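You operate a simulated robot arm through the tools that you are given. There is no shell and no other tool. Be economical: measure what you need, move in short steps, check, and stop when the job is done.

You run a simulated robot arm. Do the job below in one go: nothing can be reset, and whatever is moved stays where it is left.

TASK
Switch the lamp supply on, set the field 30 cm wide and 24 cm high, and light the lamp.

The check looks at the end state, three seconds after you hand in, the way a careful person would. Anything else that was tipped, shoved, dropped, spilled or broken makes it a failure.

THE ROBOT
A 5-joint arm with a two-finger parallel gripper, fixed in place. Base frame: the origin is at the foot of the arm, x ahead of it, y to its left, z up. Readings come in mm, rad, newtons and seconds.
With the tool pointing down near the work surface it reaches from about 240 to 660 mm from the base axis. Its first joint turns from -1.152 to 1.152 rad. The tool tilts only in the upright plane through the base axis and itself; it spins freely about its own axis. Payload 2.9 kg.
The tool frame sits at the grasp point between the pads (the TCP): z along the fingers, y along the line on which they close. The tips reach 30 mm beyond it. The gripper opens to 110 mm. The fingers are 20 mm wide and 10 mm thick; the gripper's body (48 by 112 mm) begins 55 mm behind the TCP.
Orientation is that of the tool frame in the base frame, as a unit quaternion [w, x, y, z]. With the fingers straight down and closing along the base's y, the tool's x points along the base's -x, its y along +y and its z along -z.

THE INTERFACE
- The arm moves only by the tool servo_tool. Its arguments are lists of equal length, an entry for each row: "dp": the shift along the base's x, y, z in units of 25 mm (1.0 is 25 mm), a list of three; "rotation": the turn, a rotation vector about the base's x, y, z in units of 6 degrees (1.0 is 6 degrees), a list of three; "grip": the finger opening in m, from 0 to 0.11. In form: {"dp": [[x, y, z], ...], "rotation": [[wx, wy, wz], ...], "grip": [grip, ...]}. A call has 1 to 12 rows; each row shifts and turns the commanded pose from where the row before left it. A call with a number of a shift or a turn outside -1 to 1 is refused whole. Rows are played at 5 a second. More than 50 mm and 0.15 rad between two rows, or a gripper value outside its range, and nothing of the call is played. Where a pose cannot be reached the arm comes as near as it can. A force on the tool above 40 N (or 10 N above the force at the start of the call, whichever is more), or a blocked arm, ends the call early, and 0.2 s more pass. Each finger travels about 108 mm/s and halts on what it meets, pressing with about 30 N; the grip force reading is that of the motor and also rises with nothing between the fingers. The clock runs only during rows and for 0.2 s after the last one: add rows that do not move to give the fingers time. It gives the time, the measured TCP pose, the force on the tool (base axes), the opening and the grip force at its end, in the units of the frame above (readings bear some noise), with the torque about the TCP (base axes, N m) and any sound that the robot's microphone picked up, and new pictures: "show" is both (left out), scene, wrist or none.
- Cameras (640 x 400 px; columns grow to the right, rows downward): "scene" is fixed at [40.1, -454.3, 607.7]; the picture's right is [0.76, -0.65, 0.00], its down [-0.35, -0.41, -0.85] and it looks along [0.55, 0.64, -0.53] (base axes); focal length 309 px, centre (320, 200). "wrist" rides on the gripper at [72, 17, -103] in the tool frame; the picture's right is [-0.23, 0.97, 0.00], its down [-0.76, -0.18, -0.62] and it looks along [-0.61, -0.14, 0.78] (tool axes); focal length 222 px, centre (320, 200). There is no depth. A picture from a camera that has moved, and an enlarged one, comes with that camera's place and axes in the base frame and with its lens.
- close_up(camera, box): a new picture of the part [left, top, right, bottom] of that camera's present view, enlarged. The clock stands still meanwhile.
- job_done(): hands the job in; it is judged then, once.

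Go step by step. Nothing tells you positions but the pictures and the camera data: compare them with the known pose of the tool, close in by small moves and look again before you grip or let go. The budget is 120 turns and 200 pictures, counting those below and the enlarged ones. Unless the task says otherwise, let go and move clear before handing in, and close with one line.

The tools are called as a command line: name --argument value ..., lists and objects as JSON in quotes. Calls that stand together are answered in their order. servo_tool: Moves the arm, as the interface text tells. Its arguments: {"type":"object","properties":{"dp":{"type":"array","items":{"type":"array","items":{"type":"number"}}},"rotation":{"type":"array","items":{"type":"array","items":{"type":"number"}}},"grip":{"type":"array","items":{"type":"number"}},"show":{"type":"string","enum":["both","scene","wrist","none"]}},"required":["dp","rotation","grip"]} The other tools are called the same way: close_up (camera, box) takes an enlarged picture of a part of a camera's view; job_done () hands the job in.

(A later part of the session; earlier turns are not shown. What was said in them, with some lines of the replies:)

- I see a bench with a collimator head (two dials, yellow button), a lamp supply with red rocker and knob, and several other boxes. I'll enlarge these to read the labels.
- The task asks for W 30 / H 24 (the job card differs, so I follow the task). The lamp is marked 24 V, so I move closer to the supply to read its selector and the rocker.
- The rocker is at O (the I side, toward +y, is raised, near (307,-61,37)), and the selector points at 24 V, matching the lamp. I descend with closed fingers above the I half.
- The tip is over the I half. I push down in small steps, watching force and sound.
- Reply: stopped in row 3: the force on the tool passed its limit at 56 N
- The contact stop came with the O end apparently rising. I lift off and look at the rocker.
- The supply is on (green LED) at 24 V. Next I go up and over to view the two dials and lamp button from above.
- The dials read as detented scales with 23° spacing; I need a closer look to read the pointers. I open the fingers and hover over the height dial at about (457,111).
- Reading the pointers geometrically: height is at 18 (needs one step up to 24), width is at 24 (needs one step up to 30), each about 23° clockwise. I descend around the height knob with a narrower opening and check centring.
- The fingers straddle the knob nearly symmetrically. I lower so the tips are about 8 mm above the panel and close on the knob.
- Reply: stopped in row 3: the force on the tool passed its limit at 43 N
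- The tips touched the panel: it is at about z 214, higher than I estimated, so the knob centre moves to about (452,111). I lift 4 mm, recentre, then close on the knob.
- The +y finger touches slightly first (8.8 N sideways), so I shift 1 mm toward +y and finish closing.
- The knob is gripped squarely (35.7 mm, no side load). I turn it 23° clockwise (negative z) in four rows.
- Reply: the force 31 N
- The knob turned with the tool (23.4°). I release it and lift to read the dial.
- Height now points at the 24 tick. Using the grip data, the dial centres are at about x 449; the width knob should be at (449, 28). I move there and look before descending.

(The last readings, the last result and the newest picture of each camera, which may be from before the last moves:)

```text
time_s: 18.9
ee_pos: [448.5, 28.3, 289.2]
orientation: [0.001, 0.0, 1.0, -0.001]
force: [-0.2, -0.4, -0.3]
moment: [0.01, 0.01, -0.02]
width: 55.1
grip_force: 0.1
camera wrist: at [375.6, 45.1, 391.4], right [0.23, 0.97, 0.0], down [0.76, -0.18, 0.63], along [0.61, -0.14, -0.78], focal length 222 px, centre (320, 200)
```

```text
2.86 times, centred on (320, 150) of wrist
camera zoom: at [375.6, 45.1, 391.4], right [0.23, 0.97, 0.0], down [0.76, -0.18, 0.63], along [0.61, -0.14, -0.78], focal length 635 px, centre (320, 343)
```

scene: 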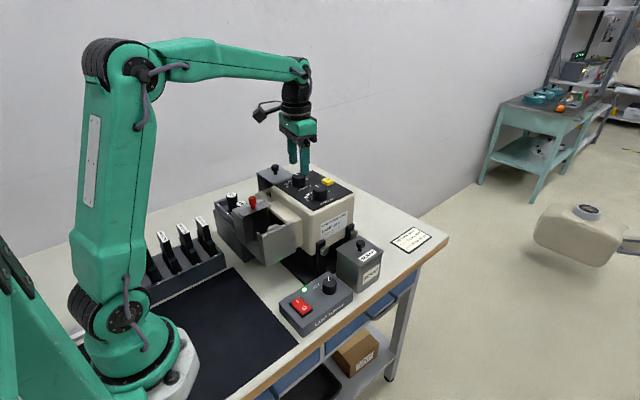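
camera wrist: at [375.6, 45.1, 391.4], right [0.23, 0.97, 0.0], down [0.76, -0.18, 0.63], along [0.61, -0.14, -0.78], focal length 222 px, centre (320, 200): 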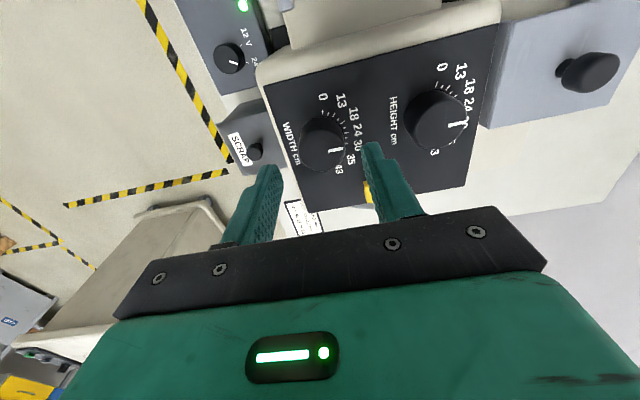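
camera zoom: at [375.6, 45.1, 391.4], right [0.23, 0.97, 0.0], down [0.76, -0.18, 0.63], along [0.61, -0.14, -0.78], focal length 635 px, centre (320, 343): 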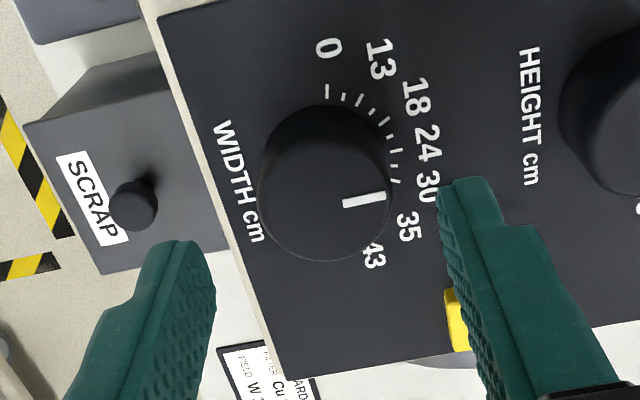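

The width knob is between the fingers, pointer at 24, centre about (449,29). I descend to z 250 and close gently.

servo_tool --dp '[[0.02, 0.04, -0.8], [0, 0, -0.76], [0, 0, 0], [0, 0, 0], [0, 0, 0], [0, 0, 0]]' --rotation '[[0, 0, 0], [0, 0, 0], [0, 0, 0], [0, 0, 0], [0, 0, 0], [0, 0, 0]]' --grip '[0.055, 0.055, 0.048, 0.042, 0.038, 0.036]'

close_up --camera "wrist" --box '[240, 90, 400, 230]'

```text
time_s: 20.4
ee_pos: [448.8, 30.5, 249.8]
orientation: [0.002, 0.001, 1.0, 0.0]
force: [0.0, -0.5, -1.3]
moment: [-0.04, -0.03, 0.0]
width: 36.2
grip_force: 0.5
camera wrist: at [375.9, 46.3, 352.4], right [0.23, 0.97, 0.0], down [0.76, -0.18, 0.63], along [0.61, -0.14, -0.78], focal length 222 px, centre (320, 200)
```

scene: 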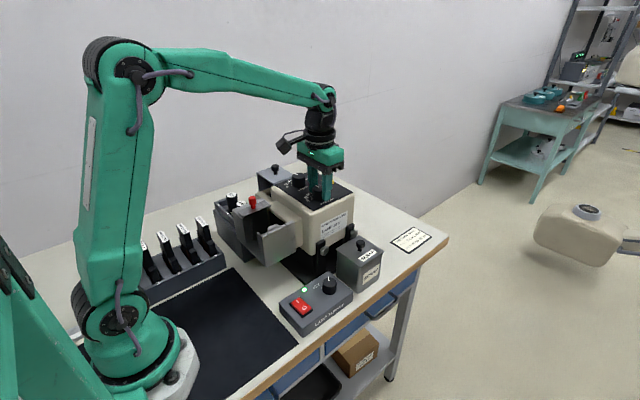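
wrist: 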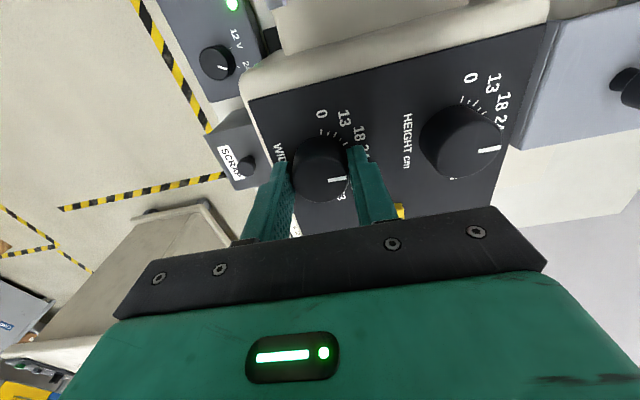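

```text
2.86 times, centred on (320, 160) of wrist
camera zoom: at [375.9, 46.3, 352.4], right [0.23, 0.97, 0.0], down [0.76, -0.18, 0.63], along [0.61, -0.14, -0.78], focal length 635 px, centre (320, 314)
```

zoom: 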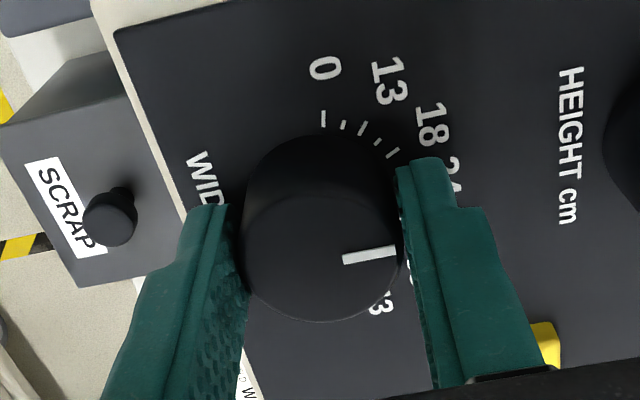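

Well centred with no side load. I squeeze and turn 23° clockwise.

servo_tool --dp '[[0, 0, 0], [0, 0, 0], [0, 0, 0], [0, 0, 0], [0, 0, 0], [0, 0, 0], [0, 0, 0]]' --rotation '[[0, 0, 0], [0, 0, 0], [0, 0, -0.96], [0, 0, -0.96], [0, 0, -0.96], [0, 0, -0.96], [0, 0, 0]]' --grip '[0.032, 0.03, 0.03, 0.03, 0.03, 0.03, 0.03]' --show "none"

close_up --camera "wrist" --box '[240, 90, 400, 230]'

```text
time_s: 21.9
ee_pos: [449.2, 29.1, 251.1]
orientation: [0.002, 0.201, 0.98, 0.0]
force: [1.9, -2.8, -4.8]
moment: [-0.59, 0.19, -0.02]
width: 35.7
grip_force: 45.3
```

```text
2.86 times, centred on (320, 160) of wrist
camera zoom: at [388.6, 73.6, 352.5], right [0.59, 0.81, 0.0], down [0.63, -0.46, 0.63], along [0.5, -0.37, -0.78], focal length 635 px, centre (320, 314)
```

zoom: 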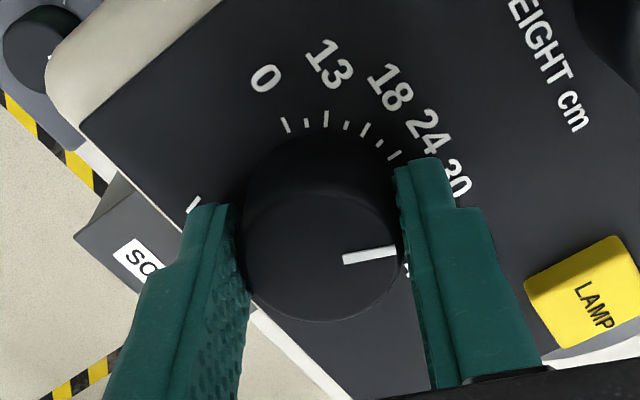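

The knob followed the tool by 23°. I release, lift, and read both dials.

servo_tool --dp '[[0, 0, 0], [0, 0, 0], [0, 0, 0], [0, 0, 0.8], [0, 0, 0.8], [0, 0, 0.8], [0, 0, 0.8], [0, 0, 0]]' --rotation '[[0, 0, 0], [0, 0, 0], [0, 0, 0], [0, 0, 0.96], [0, 0, 0.96], [0, 0, 0.96], [0, 0, 0.96], [0, 0, 0]]' --grip '[0.045, 0.055, 0.055, 0.055, 0.055, 0.055, 0.055, 0.055]'

close_up --camera "wrist" --box '[270, 60, 510, 210]'

close_up --camera "scene" --box '[250, 130, 370, 230]'

```text
time_s: 23.8
ee_pos: [447.7, 30.3, 331.4]
orientation: [0.002, -0.001, 1.0, 0.0]
force: [-0.2, -0.3, -0.5]
moment: [0.0, -0.02, 0.0]
width: 55.0
grip_force: 0.0
camera wrist: at [375.6, 46.4, 432.8], right [0.23, 0.97, 0.0], down [0.76, -0.18, 0.63], along [0.61, -0.14, -0.78], focal length 222 px, centre (320, 200)
```

scene: 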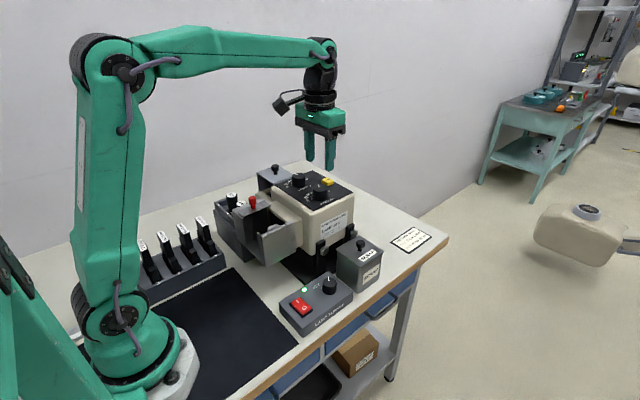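
wrist: 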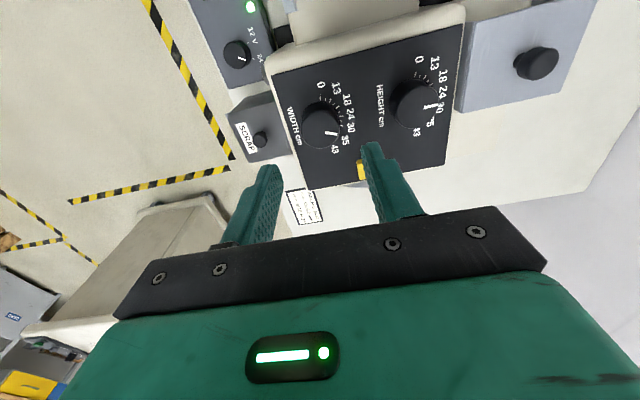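

```text
2.67 times, centred on (390, 135) of wrist
camera zoom: at [375.6, 46.4, 432.8], right [0.23, 0.97, 0.0], down [0.76, -0.18, 0.63], along [0.61, -0.14, -0.78], focal length 592 px, centre (133, 373)
```

zoom: 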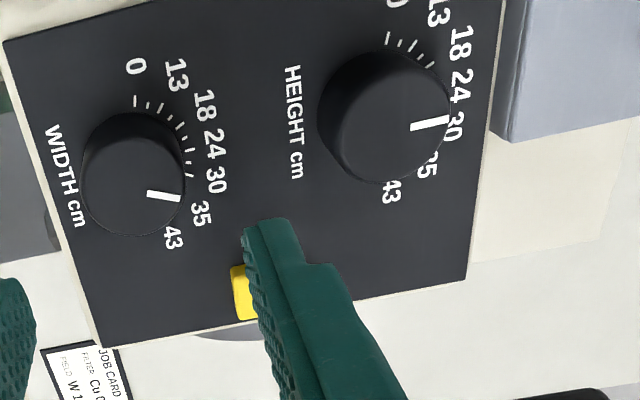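

```text
4.00 times, centred on (310, 180) of scene
camera zoom: at [40.1, -454.3, 607.7], right [0.76, -0.65, 0.0], down [-0.35, -0.41, -0.85], along [0.55, 0.64, -0.53], focal length 1235 px, centre (360, 280)
```

zoom: 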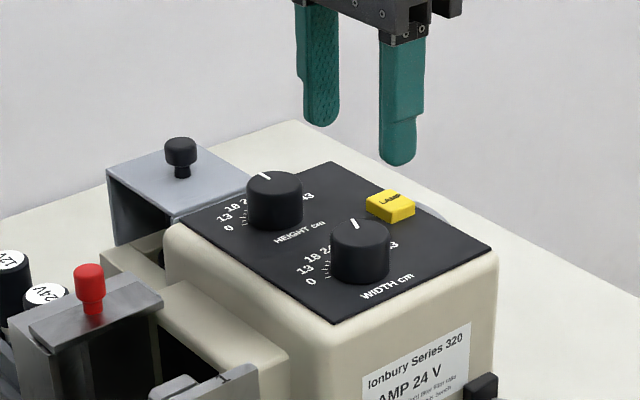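

Both pointers look right; I enlarge each for a precise reading, and locate the lamp button.

close_up --camera "wrist" --box '[295, 75, 365, 155]'

close_up --camera "wrist" --box '[380, 50, 450, 140]'

```text
5.00 times, centred on (330, 115) of wrist
camera zoom: at [375.6, 46.4, 432.8], right [0.23, 0.97, 0.0], down [0.76, -0.18, 0.63], along [0.61, -0.14, -0.78], focal length 1111 px, centre (270, 625)
```

zoom: 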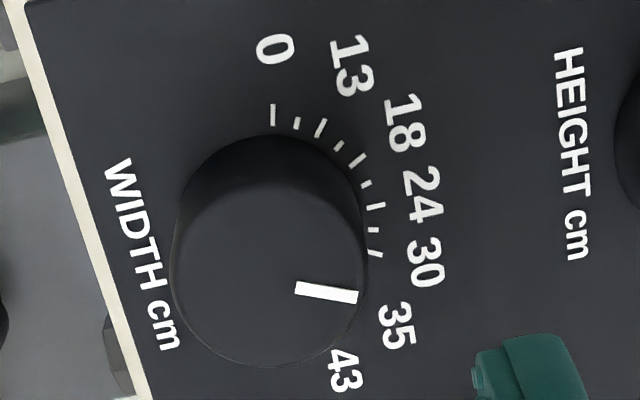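

```text
4.44 times, centred on (415, 95) of wrist
camera zoom: at [375.6, 46.4, 432.8], right [0.23, 0.97, 0.0], down [0.76, -0.18, 0.63], along [0.61, -0.14, -0.78], focal length 987 px, centre (-102, 667)
```

zoom: 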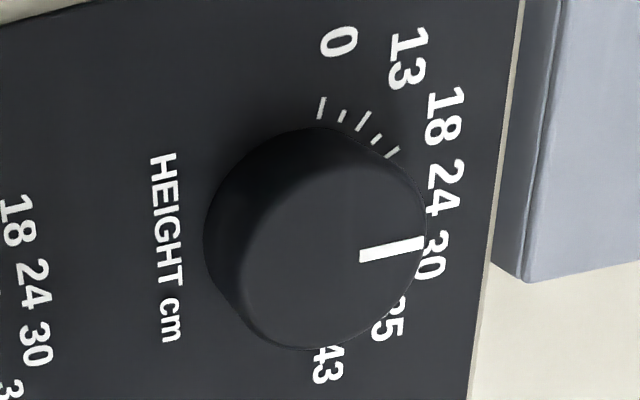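

By tick geometry (22.5° steps) width reads 30 and height reads 24. Next I move with closed fingers above the yellow LAMP button at about (509,72).

servo_tool --dp '[[0.613, 0.422, 0], [0.613, 0.422, 0], [0.613, 0.422, -0.6], [0.613, 0.422, -0.8], [0, 0, -0.86], [0, 0, 0]]' --rotation '[[0, 0, 0], [0, 0, 0], [0, 0, 0], [0, 0, 0], [0, 0, 0], [0, 0, 0]]' --grip '[0.02, 0, 0, 0, 0, 0]'

close_up --camera "wrist" --box '[240, 90, 400, 230]'

close_up --camera "scene" --box '[250, 130, 370, 230]'

```text
time_s: 25.1
ee_pos: [510.3, 72.1, 273.9]
orientation: [0.002, 0.0, 1.0, 0.0]
force: [-0.4, -0.1, 1.5]
moment: [0.0, 0.02, -0.04]
width: 0.0
grip_force: 30.0
camera wrist: at [436.2, 88.2, 375.9], right [0.23, 0.97, 0.0], down [0.76, -0.18, 0.63], along [0.61, -0.14, -0.78], focal length 222 px, centre (320, 200)
```

scene: 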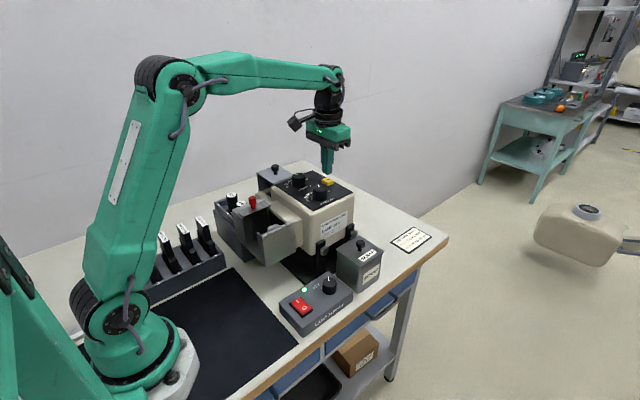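
wrist: 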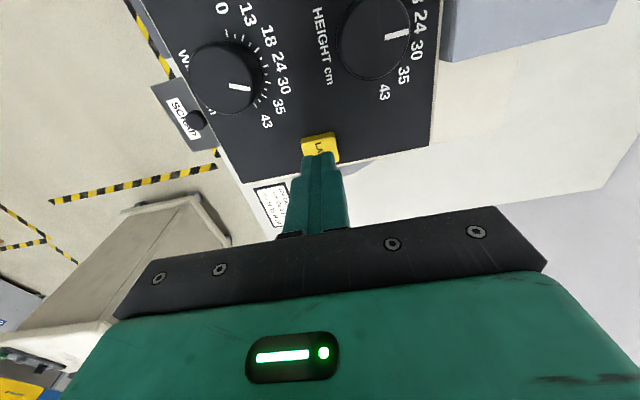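

```text
2.86 times, centred on (320, 160) of wrist
camera zoom: at [436.2, 88.2, 375.9], right [0.23, 0.97, 0.0], down [0.76, -0.18, 0.63], along [0.61, -0.14, -0.78], focal length 635 px, centre (320, 314)
```

zoom: 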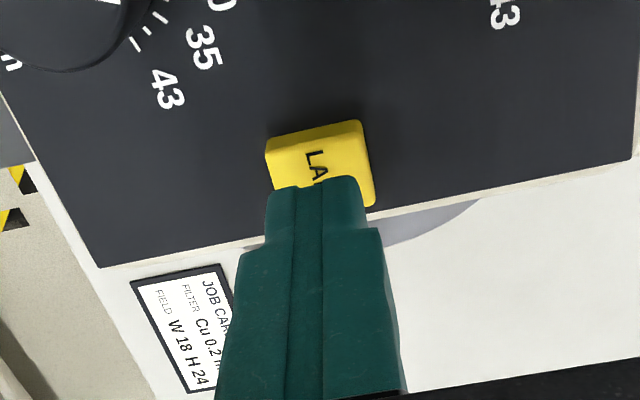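

```text
4.00 times, centred on (310, 180) of scene
camera zoom: at [40.2, -454.3, 607.7], right [0.76, -0.65, 0.0], down [-0.35, -0.41, -0.85], along [0.55, 0.64, -0.53], focal length 1235 px, centre (360, 280)
```

zoom: 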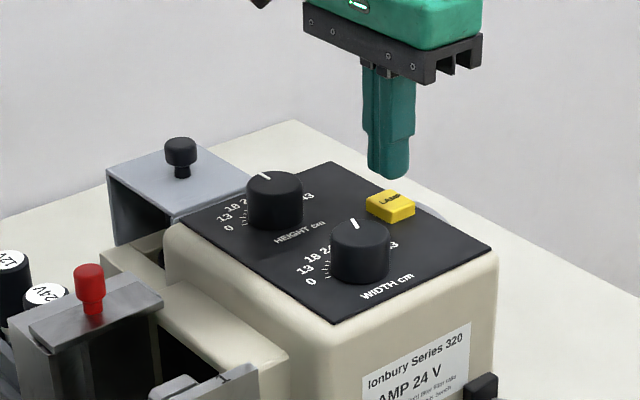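

The tip is right above the button. I press down in small steps.

servo_tool --dp '[[-0.02, 0, -0.25], [0, 0, -0.25], [0, 0, -0.15], [0, 0, -0.1], [0, 0, -0.1], [0, 0, -0.08]]' --rotation '[[0, 0, 0], [0, 0, 0], [0, 0, 0], [0, 0, 0], [0, 0, 0], [0, 0, 0]]' --grip '[0, 0, 0, 0, 0, 0]'

close_up --camera "scene" --box '[250, 130, 370, 230]'

```text
time_s: 26.6
ee_pos: [509.9, 72.3, 251.6]
orientation: [0.003, 0.001, 1.0, 0.0]
force: [-0.2, -0.3, 4.7]
moment: [0.0, 0.01, 0.05]
width: 0.2
grip_force: 30.5
heard: click
camera wrist: at [436.4, 88.5, 353.4], right [0.23, 0.97, 0.0], down [0.76, -0.18, 0.63], along [0.61, -0.14, -0.78], focal length 222 px, centre (320, 200)
```

scene: 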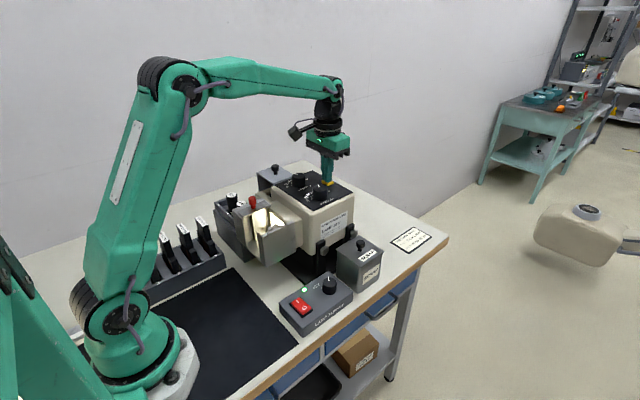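
wrist: 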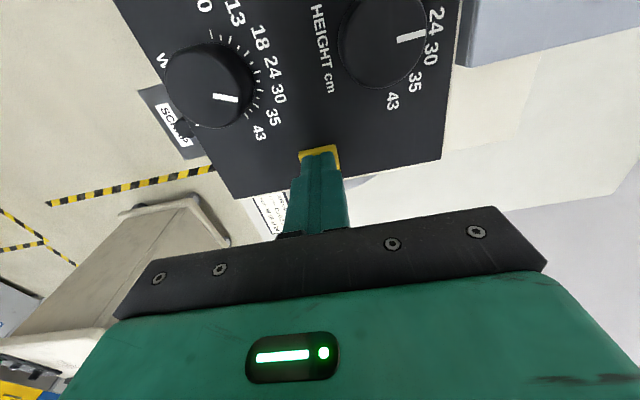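

```text
4.00 times, centred on (310, 180) of scene
camera zoom: at [40.1, -454.3, 607.7], right [0.76, -0.65, 0.0], down [-0.35, -0.41, -0.85], along [0.55, 0.64, -0.53], focal length 1235 px, centre (360, 280)
```

zoom: 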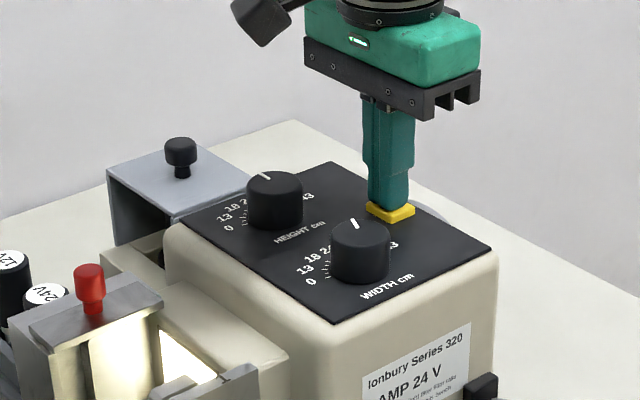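

A click, and light appears at the port. I lift straight up and check that the lamp stays on.

servo_tool --dp '[[0, 0, 0.6], [0, 0, 1], [0, 0, 1], [0, 0, 1], [0, 0, 1], [-0.5, 0, 0.6], [-0.5, 0, 0], [-0.5, 0, 0], [-0.5, 0, 0], [0, 0, 0], [0, 0, 0], [0, 0, 0]]' --rotation '[[0, 0, 0], [0, 0, 0], [0, 0, 0], [0, 0, 0], [0, 0, 0], [0, 0, 0], [0, 0, 0], [0, 0, 0], [0, 0, 0], [0, 0, 0], [0, 0, 0], [0, 0, 0]]' --grip '[0, 0, 0, 0, 0, 0, 0, 0, 0, 0, 0, 0]'

close_up --camera "scene" --box '[210, 150, 370, 270]'

close_up --camera "wrist" --box '[200, 40, 440, 190]'

```text
time_s: 29.1
ee_pos: [459.8, 71.1, 380.7]
orientation: [0.001, 0.001, 1.0, 0.0]
force: [0.4, 0.5, 0.0]
moment: [0.03, 0.03, -0.02]
width: 0.0
grip_force: 30.1
camera wrist: at [387.0, 88.6, 482.6], right [0.23, 0.97, 0.0], down [0.76, -0.18, 0.63], along [0.61, -0.14, -0.78], focal length 222 px, centre (320, 200)
```

scene: 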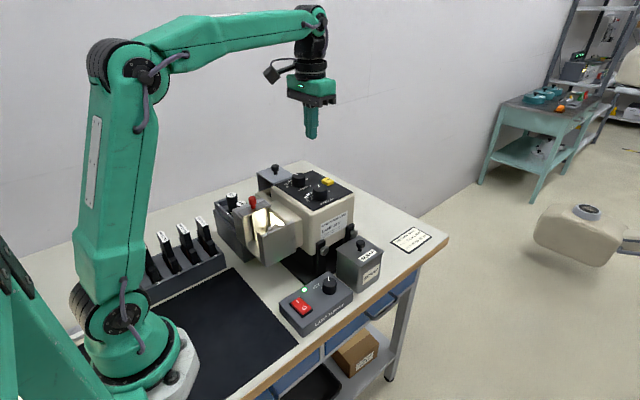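
wrist: 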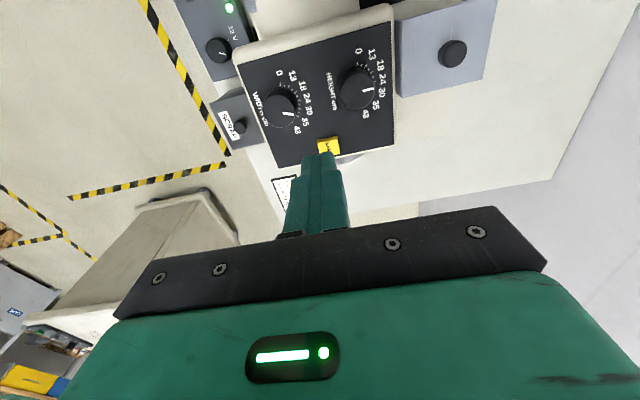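

```text
3.33 times, centred on (290, 210) of scene
camera zoom: at [40.1, -454.3, 607.7], right [0.76, -0.65, 0.0], down [-0.35, -0.41, -0.85], along [0.55, 0.64, -0.53], focal length 1029 px, centre (420, 167)
```

zoom: 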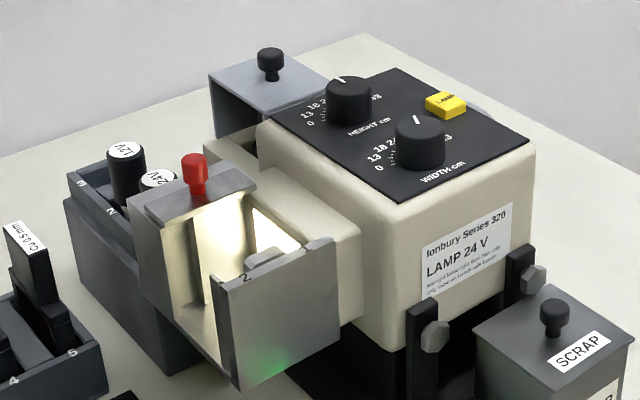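

```text
2.67 times, centred on (320, 115) of wrist
camera zoom: at [387.0, 88.6, 482.6], right [0.23, 0.97, 0.0], down [0.76, -0.18, 0.63], along [0.61, -0.14, -0.78], focal length 592 px, centre (320, 427)
```

zoom: 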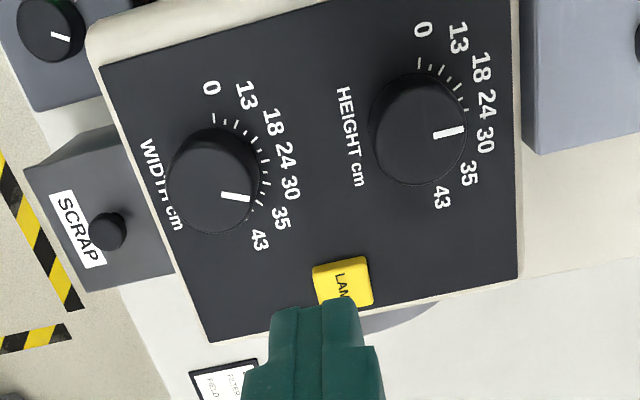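

The lamp stays lit. Before handing in I double-check the pointers with the scene camera.

close_up --camera "scene" --box '[280, 165, 340, 205]'

close_up --camera "wrist" --box '[240, 40, 400, 140]'

```text
10.00 times, centred on (310, 185) of scene
camera zoom: at [40.1, -454.3, 607.7], right [0.76, -0.65, 0.0], down [-0.35, -0.41, -0.85], along [0.55, 0.64, -0.53], focal length 3087 px, centre (420, 350)
```

zoom: 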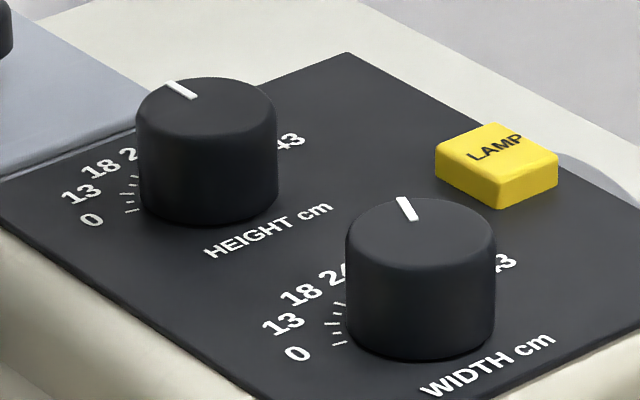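

```text
4.00 times, centred on (320, 90) of wrist
camera zoom: at [387.0, 88.6, 482.6], right [0.23, 0.97, 0.0], down [0.76, -0.18, 0.63], along [0.61, -0.14, -0.78], focal length 888 px, centre (320, 640)
```

zoom: 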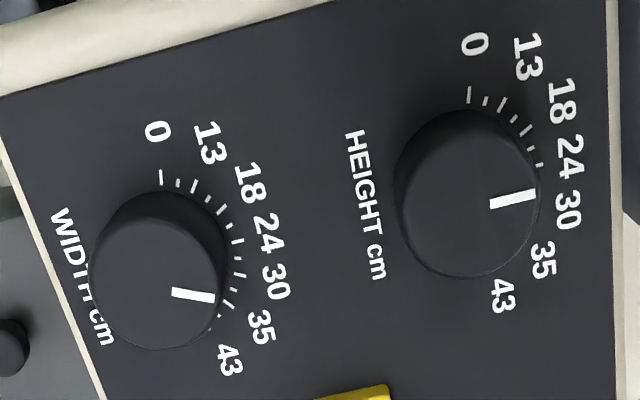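

The supply is on at 24 V, the field is set to 30 cm wide and 24 cm high, and the lamp is lit. Both cameras agree on the dial readings, and the arm is clear, so I'm handing in.

job_done

```text
The job is handed in.
```

The lamp supply is on at 24 V, the field is set to 30 cm wide and 24 cm high, the lamp is lit, and I've handed the job in.
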